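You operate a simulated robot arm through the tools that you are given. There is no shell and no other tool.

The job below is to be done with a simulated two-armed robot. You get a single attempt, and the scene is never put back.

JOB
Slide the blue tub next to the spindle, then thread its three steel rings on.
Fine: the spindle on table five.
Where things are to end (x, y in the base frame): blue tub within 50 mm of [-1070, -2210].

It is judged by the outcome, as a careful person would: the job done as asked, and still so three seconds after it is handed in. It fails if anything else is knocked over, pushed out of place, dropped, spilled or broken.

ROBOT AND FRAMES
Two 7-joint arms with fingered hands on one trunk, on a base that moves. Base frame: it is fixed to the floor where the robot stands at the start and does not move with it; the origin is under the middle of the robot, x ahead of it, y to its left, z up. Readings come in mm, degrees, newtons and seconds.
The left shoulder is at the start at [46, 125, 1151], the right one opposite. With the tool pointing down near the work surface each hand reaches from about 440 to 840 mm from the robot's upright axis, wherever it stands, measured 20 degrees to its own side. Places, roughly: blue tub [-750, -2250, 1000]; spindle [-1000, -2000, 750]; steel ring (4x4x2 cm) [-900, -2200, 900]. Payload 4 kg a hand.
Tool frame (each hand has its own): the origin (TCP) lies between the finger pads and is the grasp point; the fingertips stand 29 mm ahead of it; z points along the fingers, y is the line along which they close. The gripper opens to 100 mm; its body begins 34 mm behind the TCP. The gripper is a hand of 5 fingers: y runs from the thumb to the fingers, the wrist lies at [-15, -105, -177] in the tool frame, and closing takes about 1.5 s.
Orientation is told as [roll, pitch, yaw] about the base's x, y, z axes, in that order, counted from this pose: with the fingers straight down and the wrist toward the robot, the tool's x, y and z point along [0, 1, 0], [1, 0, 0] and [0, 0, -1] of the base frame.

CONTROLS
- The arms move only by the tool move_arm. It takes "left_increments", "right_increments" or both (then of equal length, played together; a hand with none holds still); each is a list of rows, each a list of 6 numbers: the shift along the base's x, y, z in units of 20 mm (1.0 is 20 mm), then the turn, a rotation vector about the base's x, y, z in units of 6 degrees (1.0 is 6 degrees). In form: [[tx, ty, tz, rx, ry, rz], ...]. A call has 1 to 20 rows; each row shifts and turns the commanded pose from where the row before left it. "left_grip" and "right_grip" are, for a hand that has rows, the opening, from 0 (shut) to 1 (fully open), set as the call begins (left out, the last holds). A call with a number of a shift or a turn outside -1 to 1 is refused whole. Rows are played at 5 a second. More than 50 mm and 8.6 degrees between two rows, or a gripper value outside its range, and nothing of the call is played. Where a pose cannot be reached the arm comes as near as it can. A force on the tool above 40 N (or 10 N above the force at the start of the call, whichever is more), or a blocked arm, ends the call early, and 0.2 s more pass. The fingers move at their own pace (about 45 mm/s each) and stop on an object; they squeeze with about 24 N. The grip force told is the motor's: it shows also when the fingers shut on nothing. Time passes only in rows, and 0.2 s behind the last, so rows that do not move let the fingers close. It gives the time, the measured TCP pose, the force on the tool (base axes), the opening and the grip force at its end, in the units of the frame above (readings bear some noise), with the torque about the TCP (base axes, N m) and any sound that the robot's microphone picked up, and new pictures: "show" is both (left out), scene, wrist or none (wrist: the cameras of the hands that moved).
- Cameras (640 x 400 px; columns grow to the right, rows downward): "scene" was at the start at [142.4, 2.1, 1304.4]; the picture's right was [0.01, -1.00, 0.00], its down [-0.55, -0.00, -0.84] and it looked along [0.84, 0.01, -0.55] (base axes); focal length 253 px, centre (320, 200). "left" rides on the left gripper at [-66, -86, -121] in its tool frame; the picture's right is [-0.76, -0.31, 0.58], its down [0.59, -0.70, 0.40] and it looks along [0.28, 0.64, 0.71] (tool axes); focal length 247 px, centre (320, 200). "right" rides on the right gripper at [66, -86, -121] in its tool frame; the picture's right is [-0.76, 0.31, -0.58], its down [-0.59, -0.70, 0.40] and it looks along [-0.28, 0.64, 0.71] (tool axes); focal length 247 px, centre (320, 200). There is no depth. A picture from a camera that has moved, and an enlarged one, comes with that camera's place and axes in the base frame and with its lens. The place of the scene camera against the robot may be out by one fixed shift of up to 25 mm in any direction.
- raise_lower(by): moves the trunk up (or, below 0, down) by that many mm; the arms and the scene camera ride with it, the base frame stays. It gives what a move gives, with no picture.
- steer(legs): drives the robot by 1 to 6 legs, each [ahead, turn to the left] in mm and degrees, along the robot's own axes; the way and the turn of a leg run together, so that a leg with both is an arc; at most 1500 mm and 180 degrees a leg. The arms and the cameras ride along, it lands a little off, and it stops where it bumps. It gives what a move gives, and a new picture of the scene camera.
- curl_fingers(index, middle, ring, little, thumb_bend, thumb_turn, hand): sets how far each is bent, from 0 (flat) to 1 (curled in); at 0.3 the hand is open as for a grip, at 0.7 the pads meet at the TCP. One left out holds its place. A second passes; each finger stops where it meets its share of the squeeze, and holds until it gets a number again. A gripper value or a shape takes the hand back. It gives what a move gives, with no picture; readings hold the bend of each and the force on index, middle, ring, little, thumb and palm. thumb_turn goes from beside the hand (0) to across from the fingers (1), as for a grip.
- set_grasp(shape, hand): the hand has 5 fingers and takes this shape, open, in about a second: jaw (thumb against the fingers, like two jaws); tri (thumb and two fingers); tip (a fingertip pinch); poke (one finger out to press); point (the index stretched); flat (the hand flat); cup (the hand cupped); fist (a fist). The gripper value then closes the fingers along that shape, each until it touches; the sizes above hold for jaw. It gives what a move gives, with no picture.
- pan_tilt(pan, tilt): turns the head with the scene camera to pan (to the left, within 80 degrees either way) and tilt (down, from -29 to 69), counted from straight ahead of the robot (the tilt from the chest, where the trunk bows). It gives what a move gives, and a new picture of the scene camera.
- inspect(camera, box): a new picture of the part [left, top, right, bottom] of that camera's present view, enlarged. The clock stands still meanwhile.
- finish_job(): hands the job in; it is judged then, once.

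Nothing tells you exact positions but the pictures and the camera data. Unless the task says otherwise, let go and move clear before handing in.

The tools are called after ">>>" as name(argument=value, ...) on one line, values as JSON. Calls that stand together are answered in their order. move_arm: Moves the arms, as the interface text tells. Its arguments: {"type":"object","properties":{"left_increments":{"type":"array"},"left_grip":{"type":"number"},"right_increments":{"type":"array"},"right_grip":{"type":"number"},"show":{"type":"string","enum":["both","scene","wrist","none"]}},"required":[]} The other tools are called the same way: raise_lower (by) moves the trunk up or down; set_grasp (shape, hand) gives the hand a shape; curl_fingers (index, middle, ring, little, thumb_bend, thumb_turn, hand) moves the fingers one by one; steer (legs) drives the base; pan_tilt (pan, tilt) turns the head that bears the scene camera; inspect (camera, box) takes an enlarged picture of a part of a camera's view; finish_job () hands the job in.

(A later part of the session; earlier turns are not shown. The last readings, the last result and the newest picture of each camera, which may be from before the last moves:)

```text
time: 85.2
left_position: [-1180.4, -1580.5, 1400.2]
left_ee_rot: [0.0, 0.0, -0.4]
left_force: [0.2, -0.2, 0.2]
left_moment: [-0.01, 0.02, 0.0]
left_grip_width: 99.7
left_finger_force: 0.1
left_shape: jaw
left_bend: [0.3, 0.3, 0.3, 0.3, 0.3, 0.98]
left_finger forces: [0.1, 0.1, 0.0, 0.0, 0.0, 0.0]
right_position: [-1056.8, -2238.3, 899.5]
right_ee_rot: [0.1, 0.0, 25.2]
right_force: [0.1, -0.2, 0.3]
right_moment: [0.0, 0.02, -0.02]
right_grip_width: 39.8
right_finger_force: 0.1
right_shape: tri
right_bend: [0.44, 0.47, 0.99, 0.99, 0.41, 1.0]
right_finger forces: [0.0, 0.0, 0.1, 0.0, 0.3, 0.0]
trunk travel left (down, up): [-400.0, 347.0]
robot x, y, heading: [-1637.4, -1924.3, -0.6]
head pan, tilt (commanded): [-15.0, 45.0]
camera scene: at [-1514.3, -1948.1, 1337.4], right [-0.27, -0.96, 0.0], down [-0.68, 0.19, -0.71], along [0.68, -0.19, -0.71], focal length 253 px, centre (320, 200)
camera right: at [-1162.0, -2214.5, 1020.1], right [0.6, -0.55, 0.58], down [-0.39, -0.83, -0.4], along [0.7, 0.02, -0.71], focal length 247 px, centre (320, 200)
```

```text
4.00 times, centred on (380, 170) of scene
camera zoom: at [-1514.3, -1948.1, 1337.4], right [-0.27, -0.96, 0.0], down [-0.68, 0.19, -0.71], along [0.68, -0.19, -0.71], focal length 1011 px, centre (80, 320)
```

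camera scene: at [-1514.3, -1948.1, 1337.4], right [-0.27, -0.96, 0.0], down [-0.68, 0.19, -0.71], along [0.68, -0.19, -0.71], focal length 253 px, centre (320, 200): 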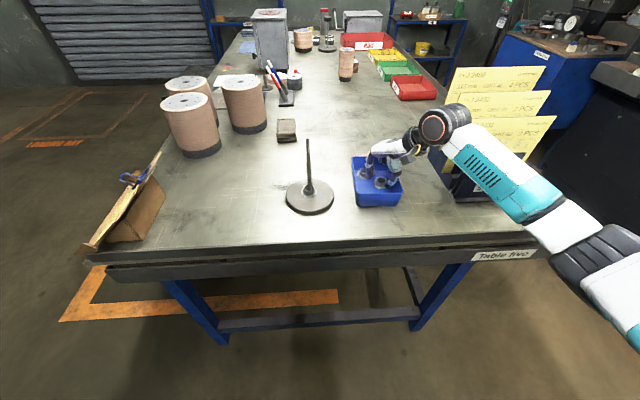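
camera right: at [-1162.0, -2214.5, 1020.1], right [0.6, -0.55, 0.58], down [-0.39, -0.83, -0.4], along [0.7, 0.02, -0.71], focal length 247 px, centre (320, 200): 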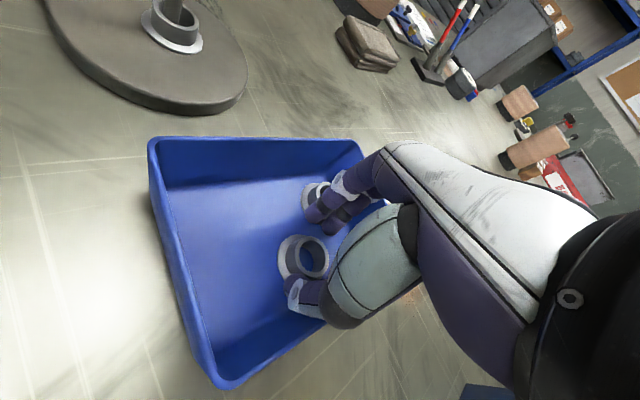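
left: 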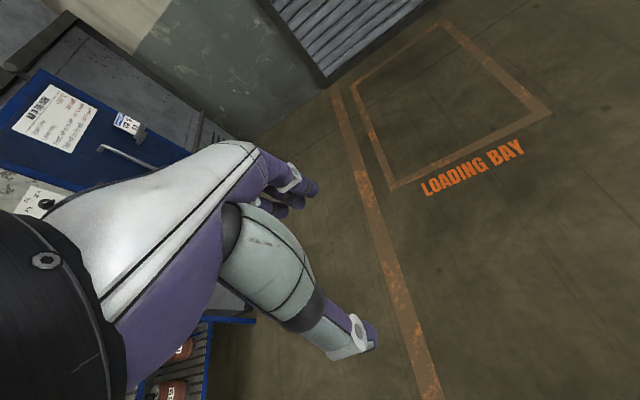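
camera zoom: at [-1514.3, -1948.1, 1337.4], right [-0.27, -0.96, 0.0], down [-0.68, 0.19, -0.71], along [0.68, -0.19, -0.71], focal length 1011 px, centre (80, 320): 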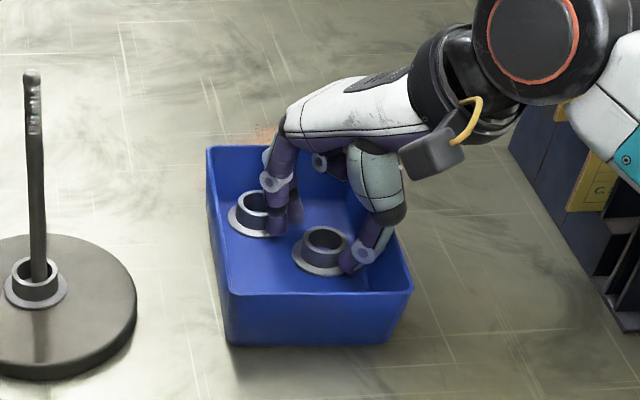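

Ring B is between thumb and fingers. I lower 3 mm and close.

>>> move_arm(right_increments=[[0.03, -0.05, -0.15, 0, 0, 0]], right_grip=0.4, show="none")

>>> move_arm(right_increments=[[0, 0, 0, 0, 0, 0], [0, 0, 0, 0, 0, 0], [0, 0, 0, 0, 0, 0], [0, 0, 0, 0, 0, 0], [0, 0, 0, 0, 0, 0], [0, 0, 0, 0, 0, 0], [0, 0, 0, 0, 0, 0]], right_grip=0.0, show="both")

>>> inspect(camera="right", box=[220, 160, 380, 320])

>>> inspect(camera="scene", box=[330, 120, 430, 220])

```text
time: 85.6
left_position: [-1179.7, -1579.9, 1399.6]
left_ee_rot: [0.1, 0.0, -0.5]
left_force: [1.1, -0.6, -0.1]
left_moment: [-0.02, 0.01, 0.0]
left_grip_width: 100.1
left_finger_force: 0.1
left_shape: jaw
left_bend: [0.3, 0.3, 0.3, 0.3, 0.3, 0.98]
left_finger forces: [0.1, 0.0, 0.0, 0.0, 0.0, 0.1]
right_position: [-1057.9, -2239.6, 896.4]
right_ee_rot: [0.0, 0.1, 25.3]
right_force: [0.5, 1.0, 0.8]
right_moment: [-0.03, 0.06, -0.02]
right_grip_width: 40.0
right_finger_force: 0.2
right_shape: tri
right_bend: [0.44, 0.47, 0.99, 0.99, 0.41, 1.0]
right_finger forces: [0.1, 0.0, 0.0, 0.0, 0.5, 0.0]
trunk travel left (down, up): [-400.0, 347.0]
robot x, y, heading: [-1634.4, -1928.3, -0.8]
head pan, tilt (commanded): [-15.0, 45.0]
```

```text
time: 87.2
left_position: [-1180.8, -1579.3, 1400.2]
left_ee_rot: [0.0, 0.0, -0.5]
left_force: [0.1, -0.1, -0.4]
left_moment: [0.0, 0.01, -0.04]
left_grip_width: 99.9
left_finger_force: 0.0
left_shape: jaw
left_bend: [0.3, 0.3, 0.3, 0.3, 0.3, 0.98]
left_finger forces: [0.1, 0.1, 0.0, 0.0, 0.1, 0.1]
right_position: [-1056.6, -2239.9, 896.0]
right_ee_rot: [0.1, 0.1, 25.2]
right_force: [0.0, 0.3, 0.3]
right_moment: [-0.05, 0.0, 0.02]
right_grip_width: 22.4
right_finger_force: 23.8
right_shape: tri
right_bend: [0.6, 0.55, 1.0, 1.0, 0.49, 1.0]
right_finger forces: [9.7, 11.2, 0.0, 0.0, 22.2, 0.1]
trunk travel left (down, up): [-400.0, 347.0]
robot x, y, heading: [-1633.7, -1927.2, -0.3]
head pan, tilt (commanded): [-15.0, 45.0]
camera scene: at [-1514.3, -1948.1, 1337.4], right [-0.27, -0.96, 0.0], down [-0.68, 0.19, -0.71], along [0.68, -0.19, -0.71], focal length 253 px, centre (320, 200)
camera right: at [-1161.2, -2215.5, 1017.6], right [0.6, -0.55, 0.58], down [-0.39, -0.83, -0.4], along [0.7, 0.02, -0.71], focal length 247 px, centre (320, 200)
```

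scene: 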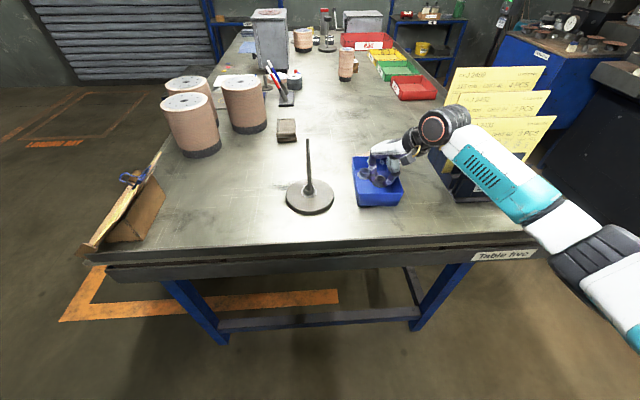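
right: 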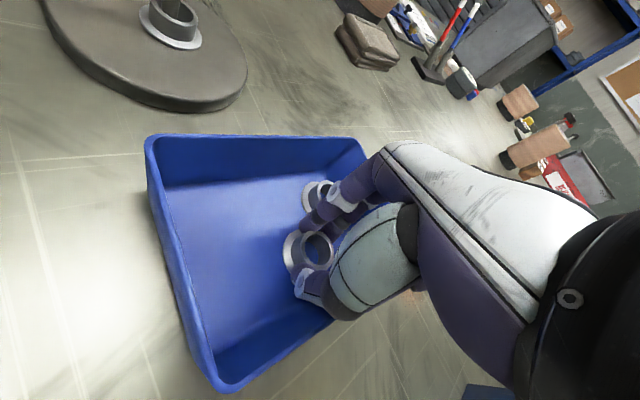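

```text
2.50 times, centred on (300, 240) of right
camera zoom: at [-1161.2, -2215.5, 1017.6], right [0.6, -0.55, 0.58], down [-0.39, -0.83, -0.4], along [0.7, 0.02, -0.71], focal length 617 px, centre (370, 100)
```

zoom: 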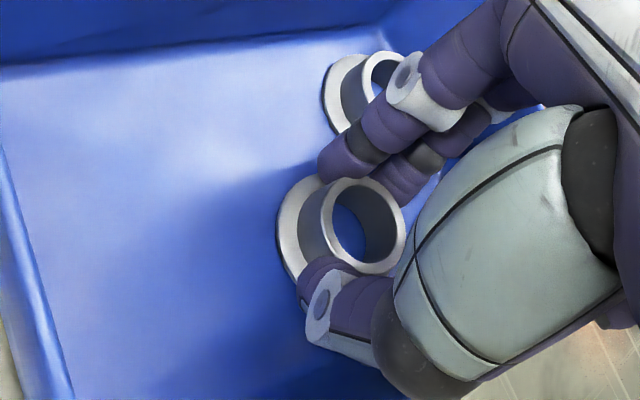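

```text
4.00 times, centred on (380, 170) of scene
camera zoom: at [-1514.3, -1948.1, 1337.4], right [-0.27, -0.96, 0.0], down [-0.68, 0.19, -0.71], along [0.68, -0.19, -0.71], focal length 1011 px, centre (80, 320)
```

zoom: 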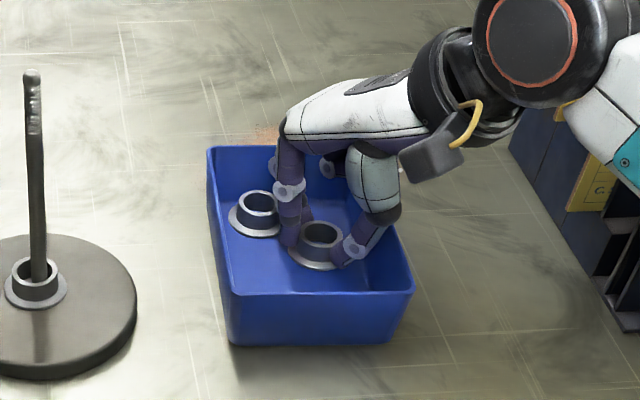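

The ring is gripped (22 mm, full force). I lift it straight up and measure where it sits in the hand.

>>> move_arm(right_increments=[[0, 0, 0.3, 0, 0, 0], [0, 0, 0.6, 0, 0, 0], [0, 0, 1, 0, 0, 0], [0, 0, 1, 0, 0, 0], [0, 0, 1, 0, 0, 0], [0, 0, 1, 0, 0, 0], [0, 0, 1, 0, 0, 0], [0, 0, 1, 0, 0, 0], [0, 0, 1, 0, 0, 0], [0, 0, 1, 0, 0, 0], [0, 0, 1, 0, 0, 0], [0, 0, 1, 0, 0, 0]], show="both")

>>> inspect(camera="right", box=[240, 200, 350, 300])

>>> inspect(camera="scene", box=[340, 60, 440, 220])

```text
time: 89.8
left_position: [-1180.5, -1579.9, 1400.2]
left_ee_rot: [0.1, 0.1, -0.5]
left_force: [-0.1, -0.2, 0.8]
left_moment: [0.0, -0.01, 0.0]
left_grip_width: 99.8
left_finger_force: 0.1
left_shape: jaw
left_bend: [0.3, 0.3, 0.3, 0.3, 0.3, 0.98]
left_finger forces: [0.0, 0.0, 0.0, 0.0, 0.0, 0.1]
right_position: [-1057.0, -2237.9, 1114.3]
right_ee_rot: [0.0, 0.1, 25.2]
right_force: [0.3, 0.2, -0.4]
right_moment: [0.02, 0.05, 0.01]
right_grip_width: 22.1
right_finger_force: 24.1
right_shape: tri
right_bend: [0.6, 0.55, 1.0, 1.0, 0.49, 1.0]
right_finger forces: [9.8, 11.4, 0.0, 0.0, 22.2, 0.0]
trunk travel left (down, up): [-400.0, 347.0]
robot x, y, heading: [-1633.1, -1924.9, -0.5]
head pan, tilt (commanded): [-15.0, 45.0]
camera scene: at [-1514.3, -1947.9, 1337.4], right [-0.27, -0.96, 0.0], down [-0.68, 0.19, -0.71], along [0.68, -0.19, -0.71], focal length 253 px, centre (320, 200)
camera right: at [-1161.4, -2214.8, 1235.6], right [0.6, -0.55, 0.58], down [-0.39, -0.83, -0.4], along [0.7, 0.02, -0.71], focal length 247 px, centre (320, 200)
```

scene: 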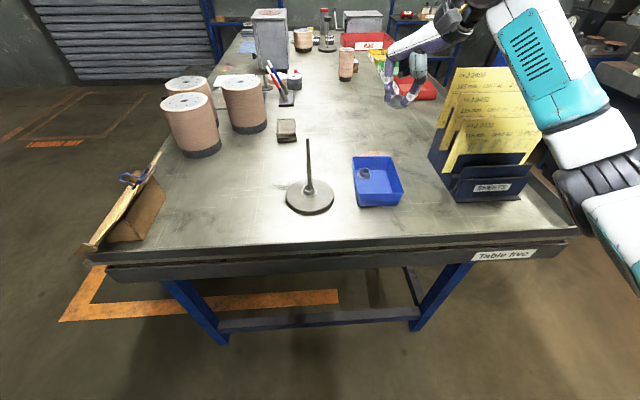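
right: 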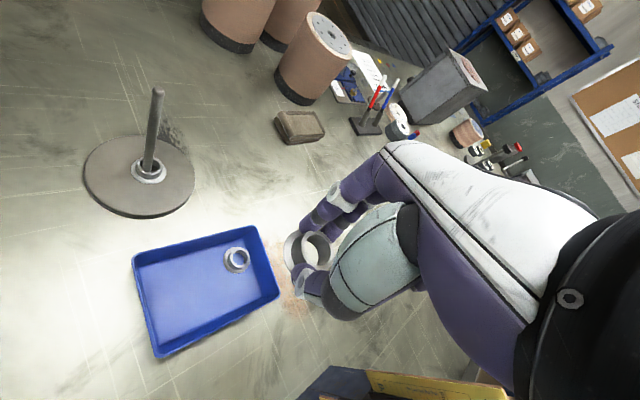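

```text
4.00 times, centred on (295, 250) of right
camera zoom: at [-1161.4, -2214.8, 1235.6], right [0.6, -0.55, 0.58], down [-0.39, -0.83, -0.4], along [0.7, 0.02, -0.71], focal length 988 px, centre (420, 0)
```

zoom: 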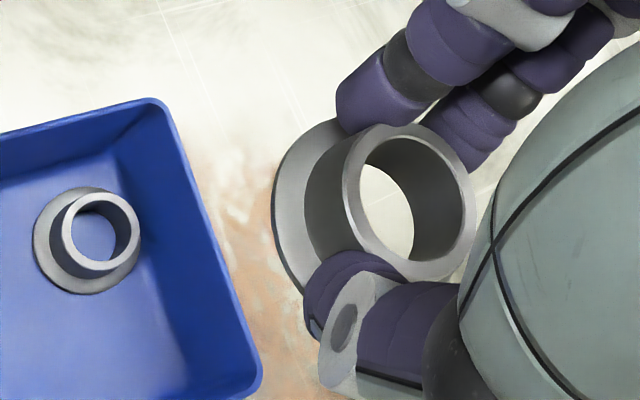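

```text
2.50 times, centred on (390, 140) of scene
camera zoom: at [-1514.3, -1947.9, 1337.4], right [-0.27, -0.96, 0.0], down [-0.68, 0.19, -0.71], along [0.68, -0.19, -0.71], focal length 632 px, centre (145, 350)
```

zoom: 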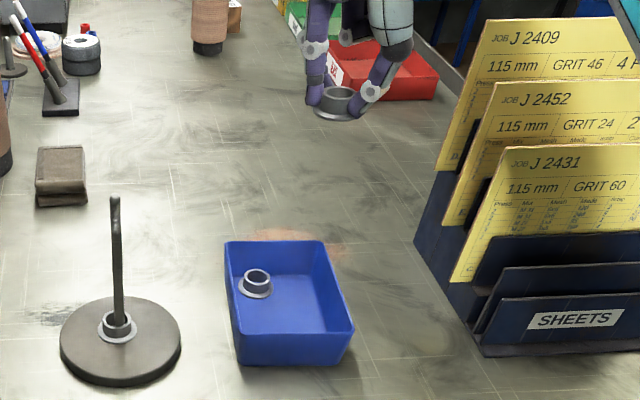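

Ring B is held level, about 2 mm off the TCP; I account for that. I carry it over the spindle (yaw back to 45° as with the first ring) and stop just above the tip to check.

>>> move_arm(right_increments=[[0.005, 0.957, 0, 0, 0, 0.33], [0.005, 0.957, 0, 0, 0, 0.33], [0.005, 0.957, 0, 0, 0, 0.33], [0.005, 0.957, 0, 0, 0, 0.33], [0.005, 0.957, 0, 0, 0, 0.33], [0.005, 0.957, 0, 0, 0, 0.33], [0.005, 0.957, 0, 0, 0, 0.33], [0.005, 0.957, 0, 0, 0, 0.33], [0.005, 0.957, -0.5, 0, 0, 0.33], [0.005, 0.957, -0.5, 0, 0, 0.33], [0, 0, -0.5, 0, 0, 0]], show="both")

>>> inspect(camera="right", box=[240, 200, 350, 300])

>>> inspect(camera="scene", box=[280, 90, 344, 150])

```text
time: 92.2
left_position: [-1181.1, -1580.8, 1399.7]
left_ee_rot: [0.0, 0.0, -0.5]
left_force: [-0.3, -0.2, 0.0]
left_moment: [0.0, 0.01, 0.0]
left_grip_width: 99.9
left_finger_force: 0.0
left_shape: jaw
left_bend: [0.3, 0.3, 0.3, 0.3, 0.3, 0.98]
left_finger forces: [0.1, 0.0, 0.0, 0.0, 0.0, 0.0]
right_position: [-1054.1, -2047.9, 1084.3]
right_ee_rot: [0.0, 0.0, 45.0]
right_force: [0.3, 0.2, -0.6]
right_moment: [0.02, 0.04, -0.02]
right_grip_width: 22.2
right_finger_force: 23.5
right_shape: tri
right_bend: [0.61, 0.55, 1.0, 1.0, 0.49, 1.0]
right_finger forces: [9.8, 11.4, 0.1, 0.1, 22.0, 0.0]
trunk travel left (down, up): [-400.0, 347.0]
robot x, y, heading: [-1634.9, -1929.6, -0.4]
head pan, tilt (commanded): [-15.0, 45.0]
camera scene: at [-1514.3, -1948.4, 1337.4], right [-0.27, -0.96, 0.0], down [-0.68, 0.19, -0.71], along [0.68, -0.19, -0.71], focal length 253 px, centre (320, 200)
camera right: at [-1161.2, -2061.4, 1205.4], right [0.75, -0.32, 0.58], down [-0.08, -0.91, -0.4], along [0.65, 0.25, -0.71], focal length 247 px, centre (320, 200)
```

scene: 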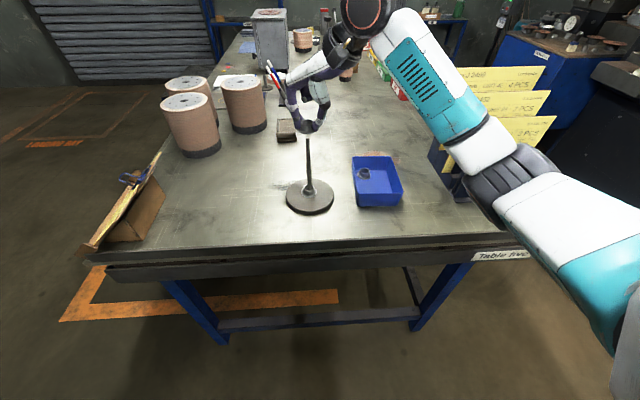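
right: 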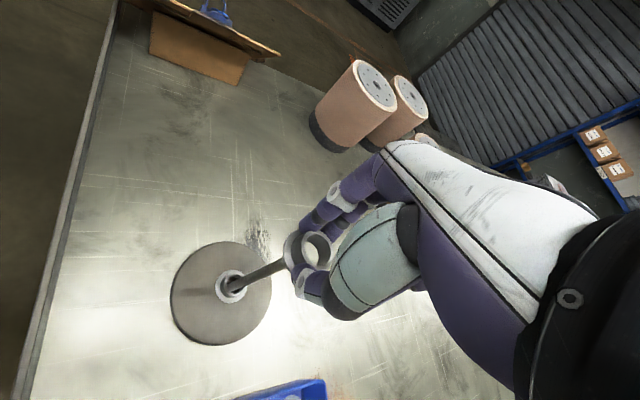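

```text
4.00 times, centred on (295, 250) of right
camera zoom: at [-1161.2, -2061.4, 1205.4], right [0.75, -0.32, 0.58], down [-0.08, -0.91, -0.4], along [0.65, 0.25, -0.71], focal length 988 px, centre (420, 0)
```

zoom: 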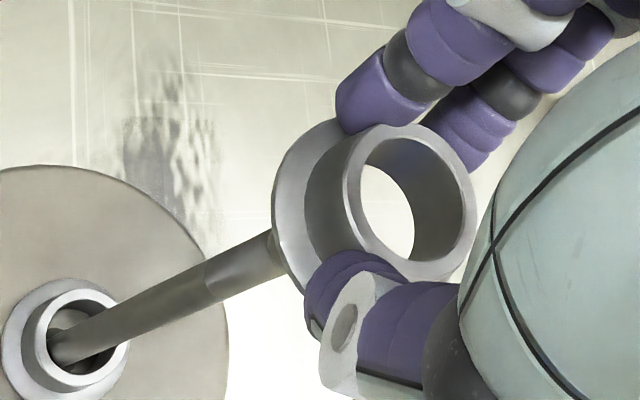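

```text
6.67 times, centred on (312, 120) of scene
camera zoom: at [-1514.3, -1948.4, 1337.4], right [-0.27, -0.96, 0.0], down [-0.68, 0.19, -0.71], along [0.68, -0.19, -0.71], focal length 1685 px, centre (373, 733)
```

zoom: 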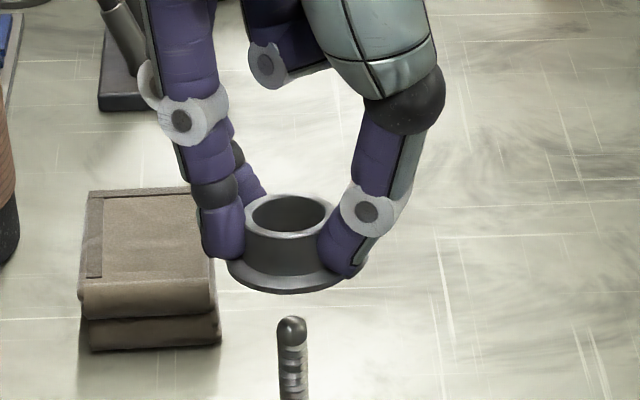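

The readings and both views agree: the ring must shift about [-2.0, +0.8] mm. I correct and lower it over the tip.

>>> move_arm(right_increments=[[-0.1, 0.04, 0, 0, 0, 0], [0, 0, -0.4, 0, 0, 0], [0, 0, -0.4, 0, 0, 0], [0, 0, -0.4, 0, 0, 0]], show="both")

>>> inspect(camera="right", box=[240, 200, 350, 300])

>>> inspect(camera="scene", box=[280, 100, 344, 160])

```text
time: 93.2
left_position: [-1181.3, -1579.5, 1399.5]
left_ee_rot: [0.1, -0.1, -0.5]
left_force: [0.6, 0.1, -0.2]
left_moment: [0.0, 0.01, -0.04]
left_grip_width: 100.0
left_finger_force: 0.0
left_shape: jaw
left_bend: [0.3, 0.3, 0.3, 0.3, 0.3, 0.98]
left_finger forces: [0.0, 0.1, 0.0, 0.1, 0.1, 0.0]
right_position: [-1056.9, -2046.9, 1060.2]
right_ee_rot: [0.1, 0.1, 44.9]
right_force: [-0.5, 0.6, 0.2]
right_moment: [-0.03, 0.02, 0.05]
right_grip_width: 22.2
right_finger_force: 23.3
right_shape: tri
right_bend: [0.61, 0.55, 1.0, 1.0, 0.49, 1.0]
right_finger forces: [9.9, 11.4, 0.0, 0.0, 22.0, 0.0]
trunk travel left (down, up): [-400.0, 347.0]
robot x, y, heading: [-1641.5, -1927.8, -0.5]
head pan, tilt (commanded): [-15.0, 45.0]
camera scene: at [-1514.2, -1948.1, 1337.4], right [-0.27, -0.96, 0.0], down [-0.68, 0.19, -0.71], along [0.68, -0.19, -0.71], focal length 253 px, centre (320, 200)
camera right: at [-1163.7, -2060.4, 1181.0], right [0.75, -0.32, 0.58], down [-0.08, -0.91, -0.4], along [0.65, 0.25, -0.71], focal length 247 px, centre (320, 200)
```

scene: 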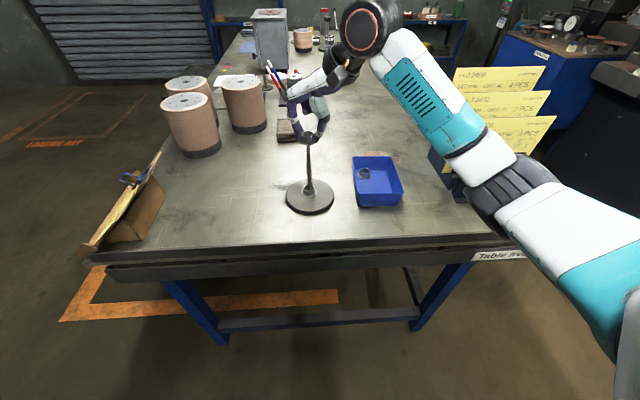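
right: 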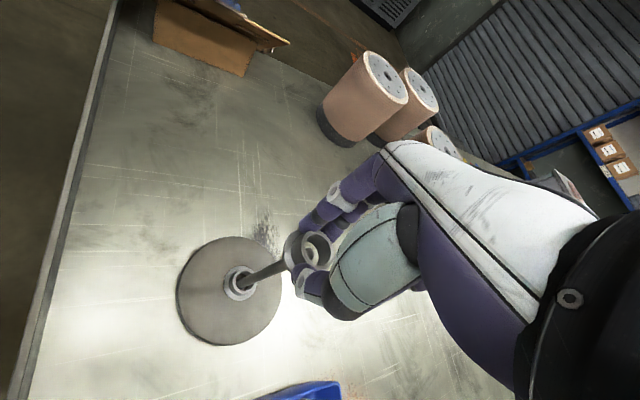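

```text
4.00 times, centred on (295, 250) of right
camera zoom: at [-1163.7, -2060.4, 1181.0], right [0.75, -0.32, 0.58], down [-0.08, -0.91, -0.4], along [0.65, 0.25, -0.71], focal length 988 px, centre (420, 0)
```

zoom: 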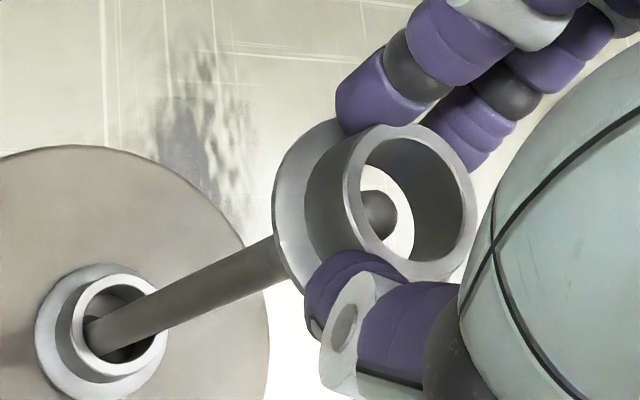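

```text
6.67 times, centred on (312, 130) of scene
camera zoom: at [-1514.2, -1948.1, 1337.4], right [-0.27, -0.96, 0.0], down [-0.68, 0.19, -0.71], along [0.68, -0.19, -0.71], focal length 1685 px, centre (373, 667)
```

zoom: 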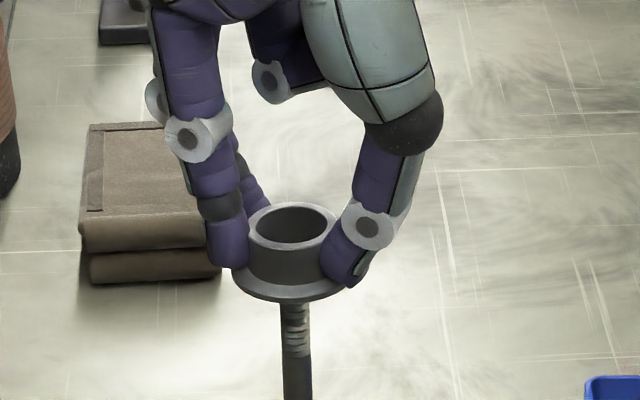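

The tip is inside the hole again without contact. I lower along the rod as before and check once more before releasing.

>>> move_arm(right_increments=[[0, 0, -0.4, 0, 0, 0], [0, 0, -0.4, 0, 0, 0], [0, 0, -0.4, 0, 0, 0], [0, 0, -0.4, 0, 0, 0], [0, 0, -0.4, 0, 0, 0], [0, 0, -0.4, 0, 0, 0]], show="wrist")

>>> inspect(camera="scene", box=[280, 110, 344, 170])

```text
time: 94.6
left_position: [-1181.2, -1579.7, 1399.0]
left_ee_rot: [0.0, -0.1, -0.5]
left_force: [1.4, 0.3, 0.3]
left_moment: [-0.05, -0.01, -0.04]
left_grip_width: 99.6
left_finger_force: 0.0
left_shape: jaw
left_bend: [0.3, 0.3, 0.3, 0.3, 0.3, 0.98]
left_finger forces: [0.1, 0.0, 0.0, 0.0, 0.0, 0.0]
right_position: [-1057.3, -2047.4, 1012.0]
right_ee_rot: [0.0, 0.1, 45.0]
right_force: [-0.1, -0.4, 0.8]
right_moment: [-0.01, 0.02, 0.0]
right_grip_width: 22.3
right_finger_force: 23.5
right_shape: tri
right_bend: [0.61, 0.55, 1.0, 1.0, 0.49, 1.0]
right_finger forces: [9.9, 11.4, 0.0, 0.0, 22.0, 0.0]
trunk travel left (down, up): [-400.0, 347.0]
robot x, y, heading: [-1635.0, -1927.8, -0.6]
head pan, tilt (commanded): [-15.0, 45.0]
camera right: at [-1163.4, -2060.8, 1133.3], right [0.75, -0.32, 0.58], down [-0.08, -0.91, -0.4], along [0.65, 0.25, -0.71], focal length 247 px, centre (320, 200)
```

right: 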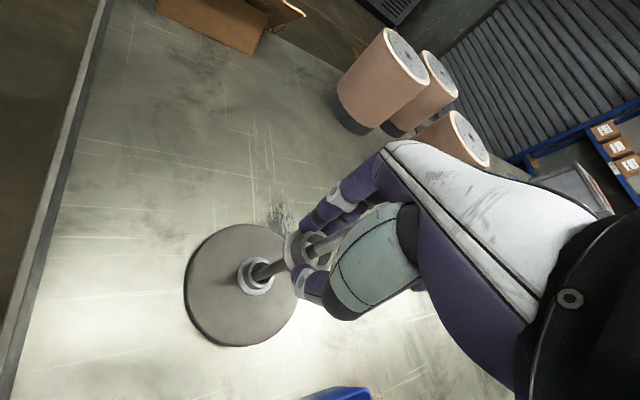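

```text
6.67 times, centred on (312, 140) of scene
camera zoom: at [-1514.2, -1948.1, 1337.4], right [-0.27, -0.96, 0.0], down [-0.68, 0.19, -0.71], along [0.68, -0.19, -0.71], focal length 1685 px, centre (373, 600)
```

zoom: 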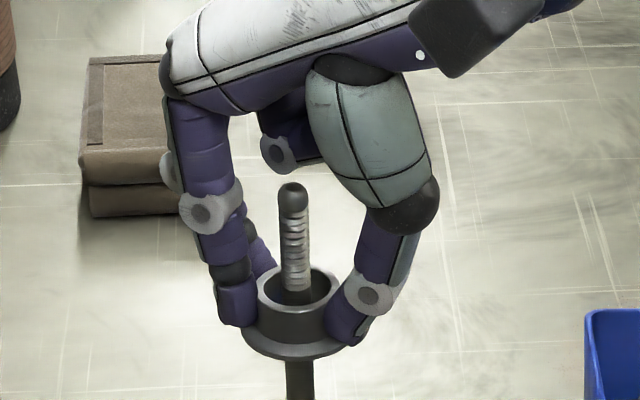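

The second ring is threaded on the rod. I open the hand to let it slide down, then look.

>>> move_arm(right_increments=[[0, 0, 0, 0, 0, 0], [0, 0, 0, 0, 0, 0], [0, 0, 0, 0, 0, 0], [0, 0, 0, 0, 0, 0], [0, 0, 0, 0, 0, 0], [0, 0, 0, 0, 0, 0]], right_grip=0.6, show="none")

>>> inspect(camera="scene", box=[260, 110, 420, 220])

```text
time: 96.0
left_position: [-1182.3, -1580.7, 1399.7]
left_ee_rot: [0.0, 0.0, -0.7]
left_force: [0.6, 0.4, -0.4]
left_moment: [0.03, -0.01, 0.01]
left_grip_width: 99.7
left_finger_force: 0.1
left_shape: jaw
left_bend: [0.3, 0.3, 0.3, 0.3, 0.3, 0.98]
left_finger forces: [0.0, 0.0, 0.1, 0.0, 0.0, 0.0]
right_position: [-1057.6, -2047.7, 1013.2]
right_ee_rot: [0.0, 0.1, 45.0]
right_force: [0.1, -0.5, -0.6]
right_moment: [-0.02, 0.0, -0.04]
right_grip_width: 59.9
right_finger_force: 0.1
right_shape: tri
right_bend: [0.39, 0.39, 0.99, 1.0, 0.31, 1.0]
right_finger forces: [0.0, 0.0, 0.1, 0.0, 0.0, 0.0]
trunk travel left (down, up): [-400.0, 347.0]
robot x, y, heading: [-1635.2, -1929.6, -0.4]
head pan, tilt (commanded): [-15.0, 45.0]
```

```text
3.64 times, centred on (340, 165) of scene
camera zoom: at [-1514.2, -1948.0, 1337.4], right [-0.27, -0.96, 0.0], down [-0.68, 0.19, -0.71], along [0.68, -0.19, -0.71], focal length 919 px, centre (247, 327)
```

zoom: 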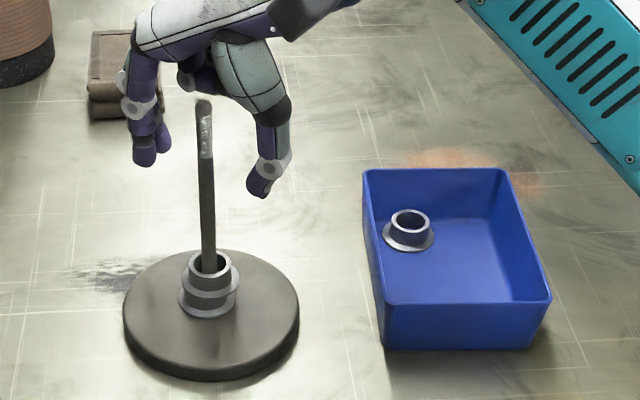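

Two rings are now stacked on the spindle. Ring A lies too near the tub's back wall for the fingers, so I'll rise, come over it at yaw -15°, and look before drawing it forward with the index tip in its hole.

>>> move_arm(right_increments=[[0, 0, 1, 0, 0, 0], [0, 0, 1, 0, 0, 0], [0, 0, 1, 0, 0, 0], [0, 0, 1, 0, 0, 0], [0, 0, 1, 0, 0, 0], [0.075, -0.83, 0, 0, 0, -1], [0.075, -0.83, 0, 0, 0, -1], [0.075, -0.83, 0, 0, 0, -1], [0.075, -0.83, 0, 0, 0, -1], [0.075, -0.83, 0, 0, 0, -1], [0.075, -0.83, 0, 0, 0, -1], [0.075, -0.83, -0.5, 0, 0, -1], [0.075, -0.83, -1, 0, 0, -1], [0.075, -0.83, -1, 0, 0, -1], [0.075, -0.83, -1, 0, 0, -1]], right_grip=0.6, show="both")

>>> inspect(camera="right", box=[220, 140, 380, 300])

>>> inspect(camera="scene", box=[260, 110, 420, 220])

```text
time: 99.2
left_position: [-1180.9, -1580.4, 1399.6]
left_ee_rot: [0.0, 0.0, -0.5]
left_force: [0.6, 0.1, -0.4]
left_moment: [0.0, 0.01, -0.01]
left_grip_width: 99.6
left_finger_force: 0.0
left_shape: jaw
left_bend: [0.3, 0.3, 0.3, 0.3, 0.3, 0.98]
left_finger forces: [0.0, 0.0, 0.0, 0.0, 0.0, 0.0]
right_position: [-1041.9, -2213.8, 1042.5]
right_ee_rot: [0.0, 0.0, -15.1]
right_force: [-1.1, 0.1, -0.6]
right_moment: [0.0, 0.0, 0.06]
right_grip_width: 59.8
right_finger_force: 0.0
right_shape: tri
right_bend: [0.39, 0.39, 0.99, 0.99, 0.3, 1.0]
right_finger forces: [0.0, 0.0, 0.1, 0.0, 0.0, 0.1]
trunk travel left (down, up): [-400.0, 347.0]
robot x, y, heading: [-1632.4, -1923.5, -0.6]
head pan, tilt (commanded): [-15.0, 45.0]
camera scene: at [-1514.1, -1948.2, 1337.4], right [-0.27, -0.96, 0.0], down [-0.68, 0.19, -0.71], along [0.68, -0.19, -0.71], focal length 253 px, centre (320, 200)
camera right: at [-1106.8, -2127.0, 1163.5], right [0.1, -0.81, 0.58], down [-0.83, -0.39, -0.4], along [0.54, -0.44, -0.71], focal length 247 px, centre (320, 200)
```

scene: 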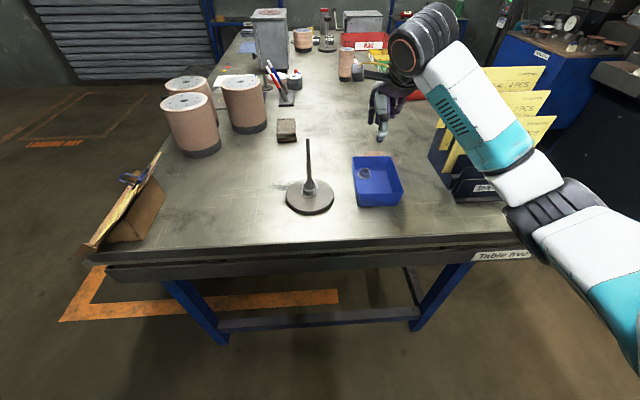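
right: 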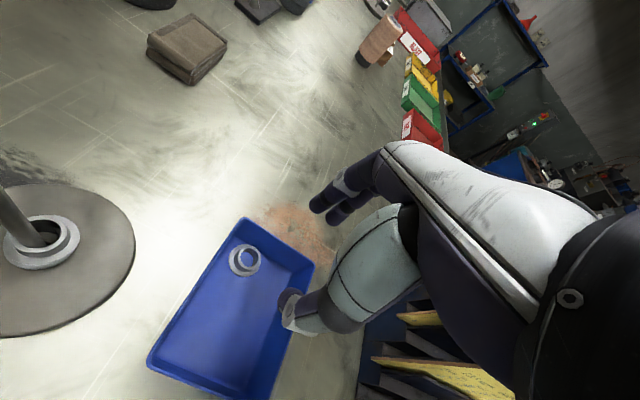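

```text
2.50 times, centred on (300, 220) of right
camera zoom: at [-1106.8, -2127.0, 1163.5], right [0.1, -0.81, 0.58], down [-0.83, -0.39, -0.4], along [0.54, -0.44, -0.71], focal length 617 px, centre (370, 150)
```

zoom: 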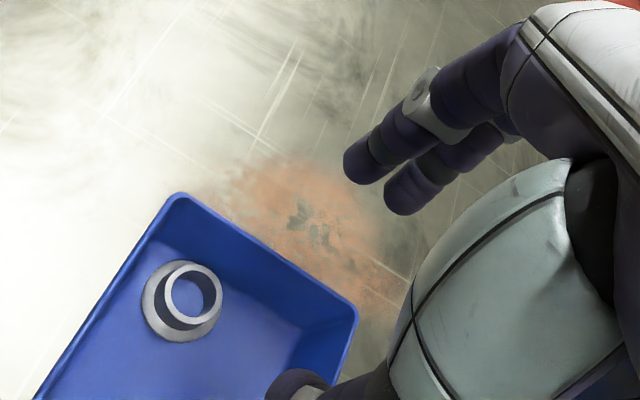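

```text
3.64 times, centred on (340, 165) of scene
camera zoom: at [-1514.1, -1948.2, 1337.4], right [-0.27, -0.96, 0.0], down [-0.68, 0.19, -0.71], along [0.68, -0.19, -0.71], focal length 919 px, centre (247, 327)
```

zoom: 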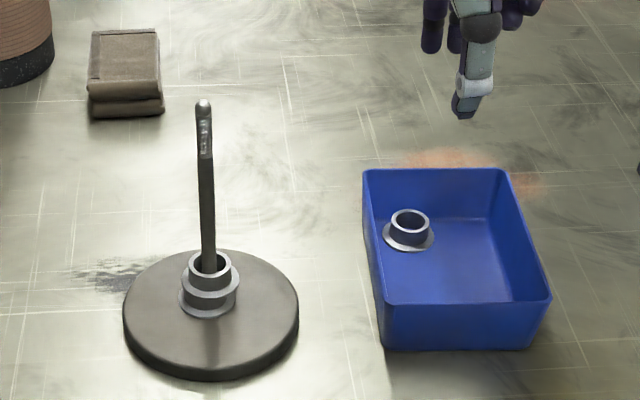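

Ring A is at about [-1011.5, -2213], hard against the back wall. I curl the middle finger away so the index alone can enter A's hole, and position the index tip above it.

>>> curl_fingers(hand="right", middle=1.0, index=0.4)

>>> move_arm(right_increments=[[-0.1, -0.05, -1, 0, 0, 0], [-0.1, -0.05, -1, 0, 0, 0], [0, 0, -1, 0, 0, 0], [0, 0, -1, 0, 0, 0], [0, 0, -0.6, 0, 0, 0]], show="both")

>>> inspect(camera="right", box=[220, 140, 380, 300])

>>> inspect(camera="scene", box=[330, 120, 430, 220])

```text
time: 100.2
left_position: [-1181.0, -1580.1, 1400.0]
left_ee_rot: [0.0, 0.1, -0.6]
left_force: [0.7, 0.2, 0.4]
left_moment: [0.03, 0.0, 0.03]
left_grip_width: 99.9
left_finger_force: 0.1
left_shape: jaw
left_bend: [0.3, 0.3, 0.3, 0.3, 0.3, 0.98]
left_finger forces: [0.0, 0.0, 0.0, 0.0, 0.0, 0.1]
right_position: [-1041.8, -2212.6, 1043.3]
right_ee_rot: [0.0, 0.1, -15.0]
right_force: [-0.5, -0.6, 0.0]
right_moment: [0.01, -0.03, -0.01]
right_grip_width: 66.7
right_finger_force: 0.0
right_shape: fingers
right_bend: [0.4, 1.0, 0.99, 0.99, 0.3, 1.0]
right_finger forces: [0.0, 0.1, 0.0, 0.0, 0.1, 0.0]
trunk travel left (down, up): [-400.0, 347.0]
robot x, y, heading: [-1636.5, -1932.1, -0.5]
head pan, tilt (commanded): [-15.0, 45.0]
```

```text
time: 101.4
left_position: [-1181.1, -1578.6, 1400.2]
left_ee_rot: [0.0, 0.1, -0.5]
left_force: [0.5, 0.4, 0.8]
left_moment: [-0.01, -0.02, 0.01]
left_grip_width: 99.7
left_finger_force: 0.0
left_shape: jaw
left_bend: [0.3, 0.3, 0.3, 0.3, 0.3, 0.98]
left_finger forces: [0.0, 0.0, 0.0, 0.0, 0.1, 0.1]
right_position: [-1047.0, -2215.1, 949.5]
right_ee_rot: [0.0, 0.1, -15.1]
right_force: [0.2, 0.0, 0.1]
right_moment: [-0.02, 0.03, 0.0]
right_grip_width: 67.2
right_finger_force: 0.1
right_shape: fingers
right_bend: [0.4, 1.0, 0.99, 0.99, 0.3, 1.0]
right_finger forces: [0.0, 0.0, 0.1, 0.1, 0.1, 0.0]
trunk travel left (down, up): [-400.0, 347.0]
robot x, y, heading: [-1637.1, -1928.9, -0.6]
head pan, tilt (commanded): [-15.0, 45.0]
camera scene: at [-1514.2, -1948.1, 1337.4], right [-0.27, -0.96, 0.0], down [-0.68, 0.19, -0.71], along [0.68, -0.19, -0.71], focal length 253 px, centre (320, 200)
camera right: at [-1111.2, -2128.5, 1071.0], right [0.1, -0.81, 0.58], down [-0.83, -0.39, -0.4], along [0.55, -0.44, -0.71], focal length 247 px, centre (320, 200)
```

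scene: 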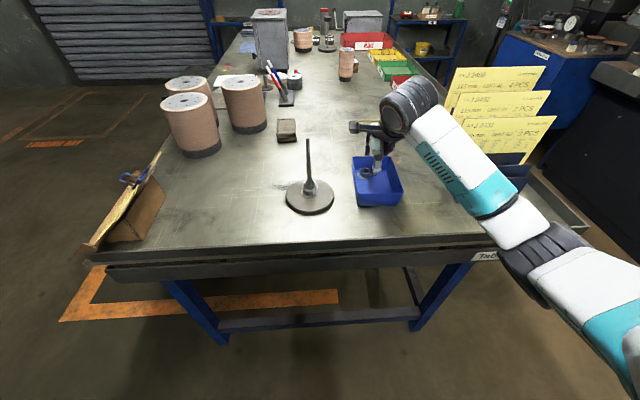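
right: 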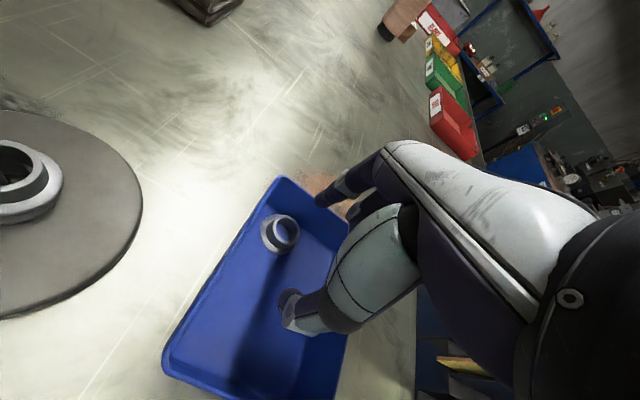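

```text
2.50 times, centred on (300, 220) of right
camera zoom: at [-1111.2, -2128.5, 1071.0], right [0.1, -0.81, 0.58], down [-0.83, -0.39, -0.4], along [0.55, -0.44, -0.71], focal length 617 px, centre (370, 150)
```

zoom: 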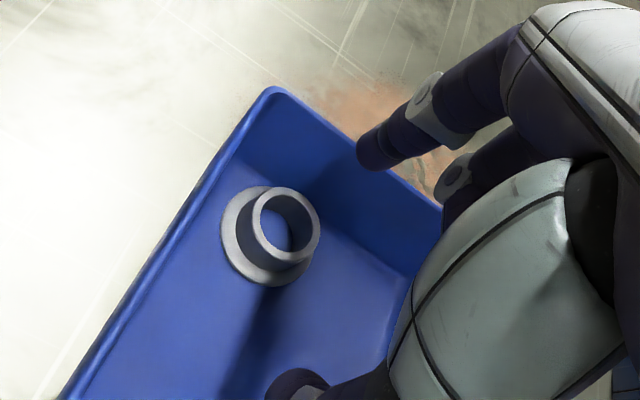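

```text
4.00 times, centred on (380, 170) of scene
camera zoom: at [-1514.2, -1948.1, 1337.4], right [-0.27, -0.96, 0.0], down [-0.68, 0.19, -0.71], along [0.68, -0.19, -0.71], focal length 1011 px, centre (80, 320)
```

zoom: 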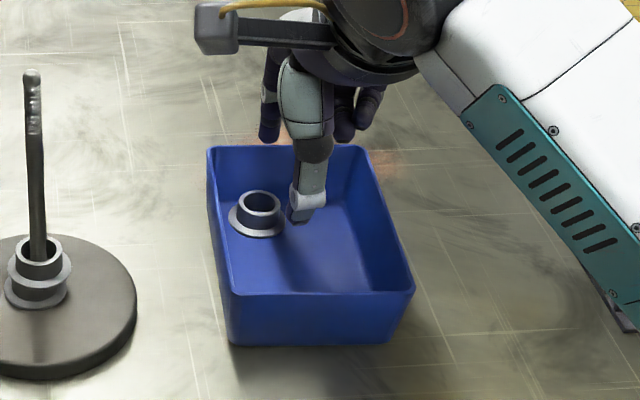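

The index tip is about [8, -3] mm off the hole centre; I correct that and descend until the tip is just above the ring, then re-check.

>>> move_arm(right_increments=[[-0.4, 0.16, -0.6, 0, 0, 0], [0, 0, -0.6, 0, 0, 0], [0, 0, -0.5, 0, 0, 0]], show="wrist")

>>> inspect(camera="right", box=[260, 150, 380, 260])

>>> inspect(camera="scene", box=[340, 140, 400, 200])

```text
time: 102.2
left_position: [-1181.4, -1580.5, 1399.7]
left_ee_rot: [0.0, 0.1, -0.5]
left_force: [-0.3, -0.2, 0.0]
left_moment: [0.04, 0.02, 0.03]
left_grip_width: 99.4
left_finger_force: 0.1
left_shape: jaw
left_bend: [0.3, 0.3, 0.3, 0.3, 0.3, 0.98]
left_finger forces: [0.0, 0.0, 0.0, 0.1, 0.0, 0.0]
right_position: [-1054.5, -2210.8, 916.6]
right_ee_rot: [0.0, 0.1, -15.0]
right_force: [0.4, 0.4, 0.0]
right_moment: [0.01, 0.03, 0.01]
right_grip_width: 67.0
right_finger_force: 0.1
right_shape: fingers
right_bend: [0.4, 1.0, 0.99, 0.99, 0.3, 1.0]
right_finger forces: [0.1, 0.0, 0.0, 0.0, 0.0, 0.1]
trunk travel left (down, up): [-400.0, 347.0]
robot x, y, heading: [-1634.5, -1928.6, -0.5]
head pan, tilt (commanded): [-15.0, 45.0]
camera right: at [-1119.5, -2125.3, 1037.5], right [0.1, -0.81, 0.58], down [-0.83, -0.39, -0.4], along [0.55, -0.44, -0.71], focal length 247 px, centre (320, 200)
```

right: 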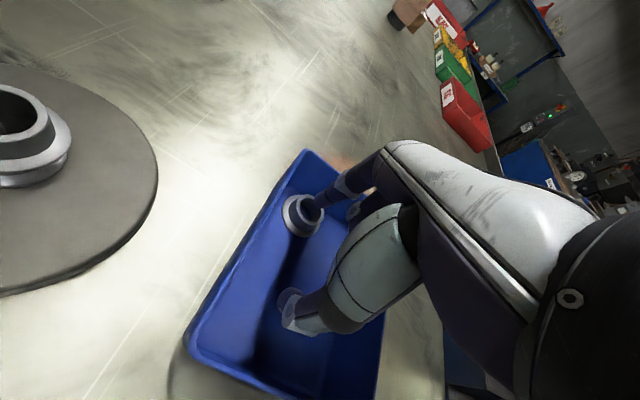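

```text
3.64 times, centred on (320, 205) of right
camera zoom: at [-1119.5, -2125.3, 1037.5], right [0.1, -0.81, 0.58], down [-0.83, -0.39, -0.4], along [0.55, -0.44, -0.71], focal length 898 px, centre (320, 182)
```

zoom: 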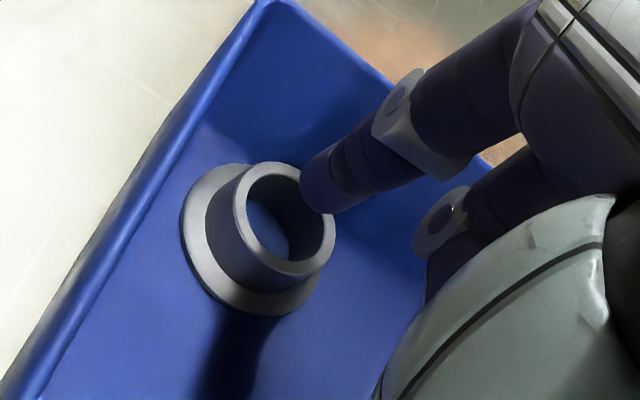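

```text
6.67 times, centred on (370, 170) of scene
camera zoom: at [-1514.3, -1948.1, 1337.4], right [-0.27, -0.96, 0.0], down [-0.68, 0.19, -0.71], along [0.68, -0.19, -0.71], focal length 1685 px, centre (-13, 400)
```

zoom: 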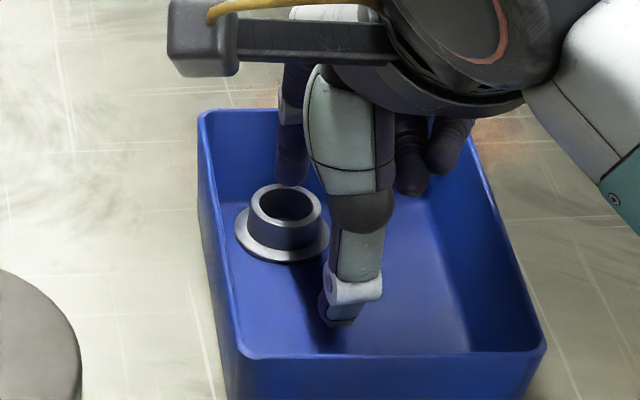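

Triangulated, the tip sits about [1.5, -2.7] mm off the hole centre at z≈896. I correct and lower in small steps.

>>> move_arm(right_increments=[[0.075, -0.13, -0.3, 0, 0, 0], [0, 0, -0.4, 0, 0, 0], [0, 0, -0.2, 0, 0, 0]], show="wrist")

>>> inspect(camera="right", box=[260, 150, 380, 260])

>>> inspect(camera="scene", box=[340, 140, 400, 200])

```text
time: 103.0
left_position: [-1183.8, -1578.8, 1400.7]
left_ee_rot: [-0.2, -0.2, -0.4]
left_force: [-0.2, 0.9, 0.0]
left_moment: [0.02, -0.01, 0.02]
left_grip_width: 99.8
left_finger_force: 0.1
left_shape: jaw
left_bend: [0.3, 0.3, 0.3, 0.3, 0.3, 0.98]
left_finger forces: [0.0, 0.0, 0.0, 0.1, 0.0, 0.0]
right_position: [-1051.9, -2215.0, 905.7]
right_ee_rot: [0.2, -0.7, -15.1]
right_force: [-6.9, 1.6, 25.4]
right_moment: [-0.09, -1.19, 0.07]
right_grip_width: 67.7
right_finger_force: 12.6
right_shape: fingers
right_bend: [0.39, 1.0, 0.99, 0.99, 0.3, 1.0]
right_finger forces: [25.9, 0.0, 0.0, 0.0, 0.0, 0.0]
trunk travel left (down, up): [-400.0, 347.0]
robot x, y, heading: [-1632.1, -1924.0, -0.5]
head pan, tilt (commanded): [-15.0, 45.0]
camera right: at [-1119.9, -2127.4, 1025.0], right [0.09, -0.81, 0.58], down [-0.83, -0.39, -0.41], along [0.56, -0.44, -0.71], focal length 247 px, centre (320, 200)
```

right: 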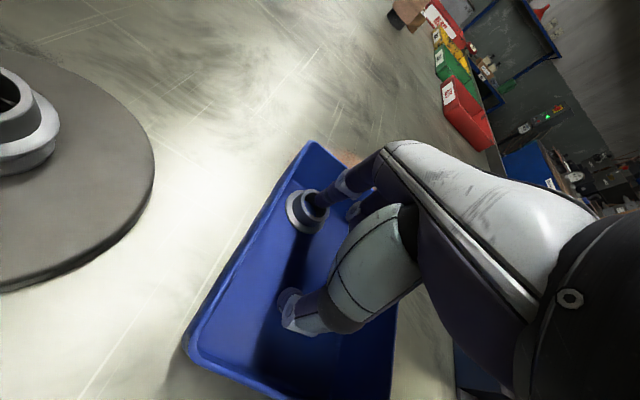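

```text
3.64 times, centred on (320, 205) of right
camera zoom: at [-1119.9, -2127.4, 1025.0], right [0.09, -0.81, 0.58], down [-0.83, -0.39, -0.41], along [0.56, -0.44, -0.71], focal length 898 px, centre (320, 182)
```

zoom: 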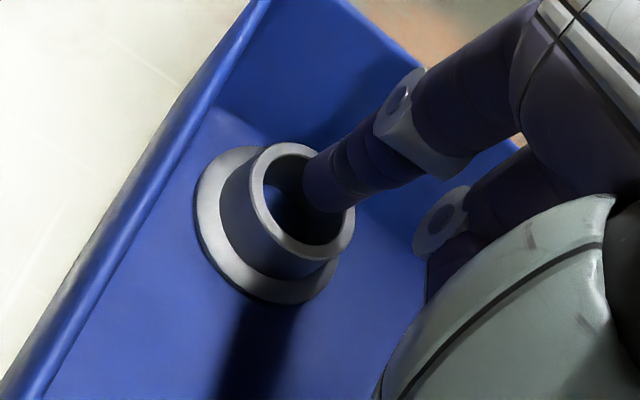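

```text
6.67 times, centred on (370, 170) of scene
camera zoom: at [-1517.5, -1946.8, 1338.2], right [-0.27, -0.96, 0.0], down [-0.68, 0.19, -0.71], along [0.68, -0.19, -0.71], focal length 1685 px, centre (-13, 400)
```

zoom: 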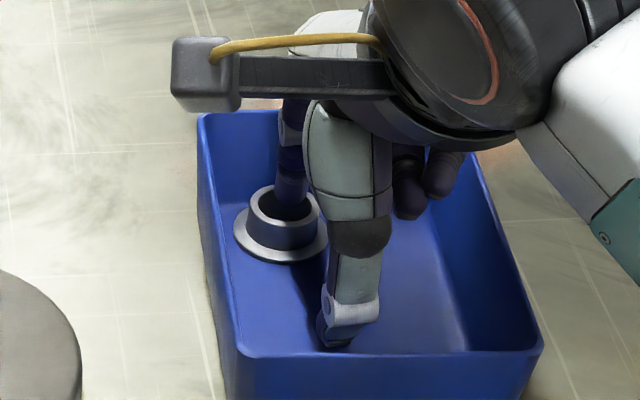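

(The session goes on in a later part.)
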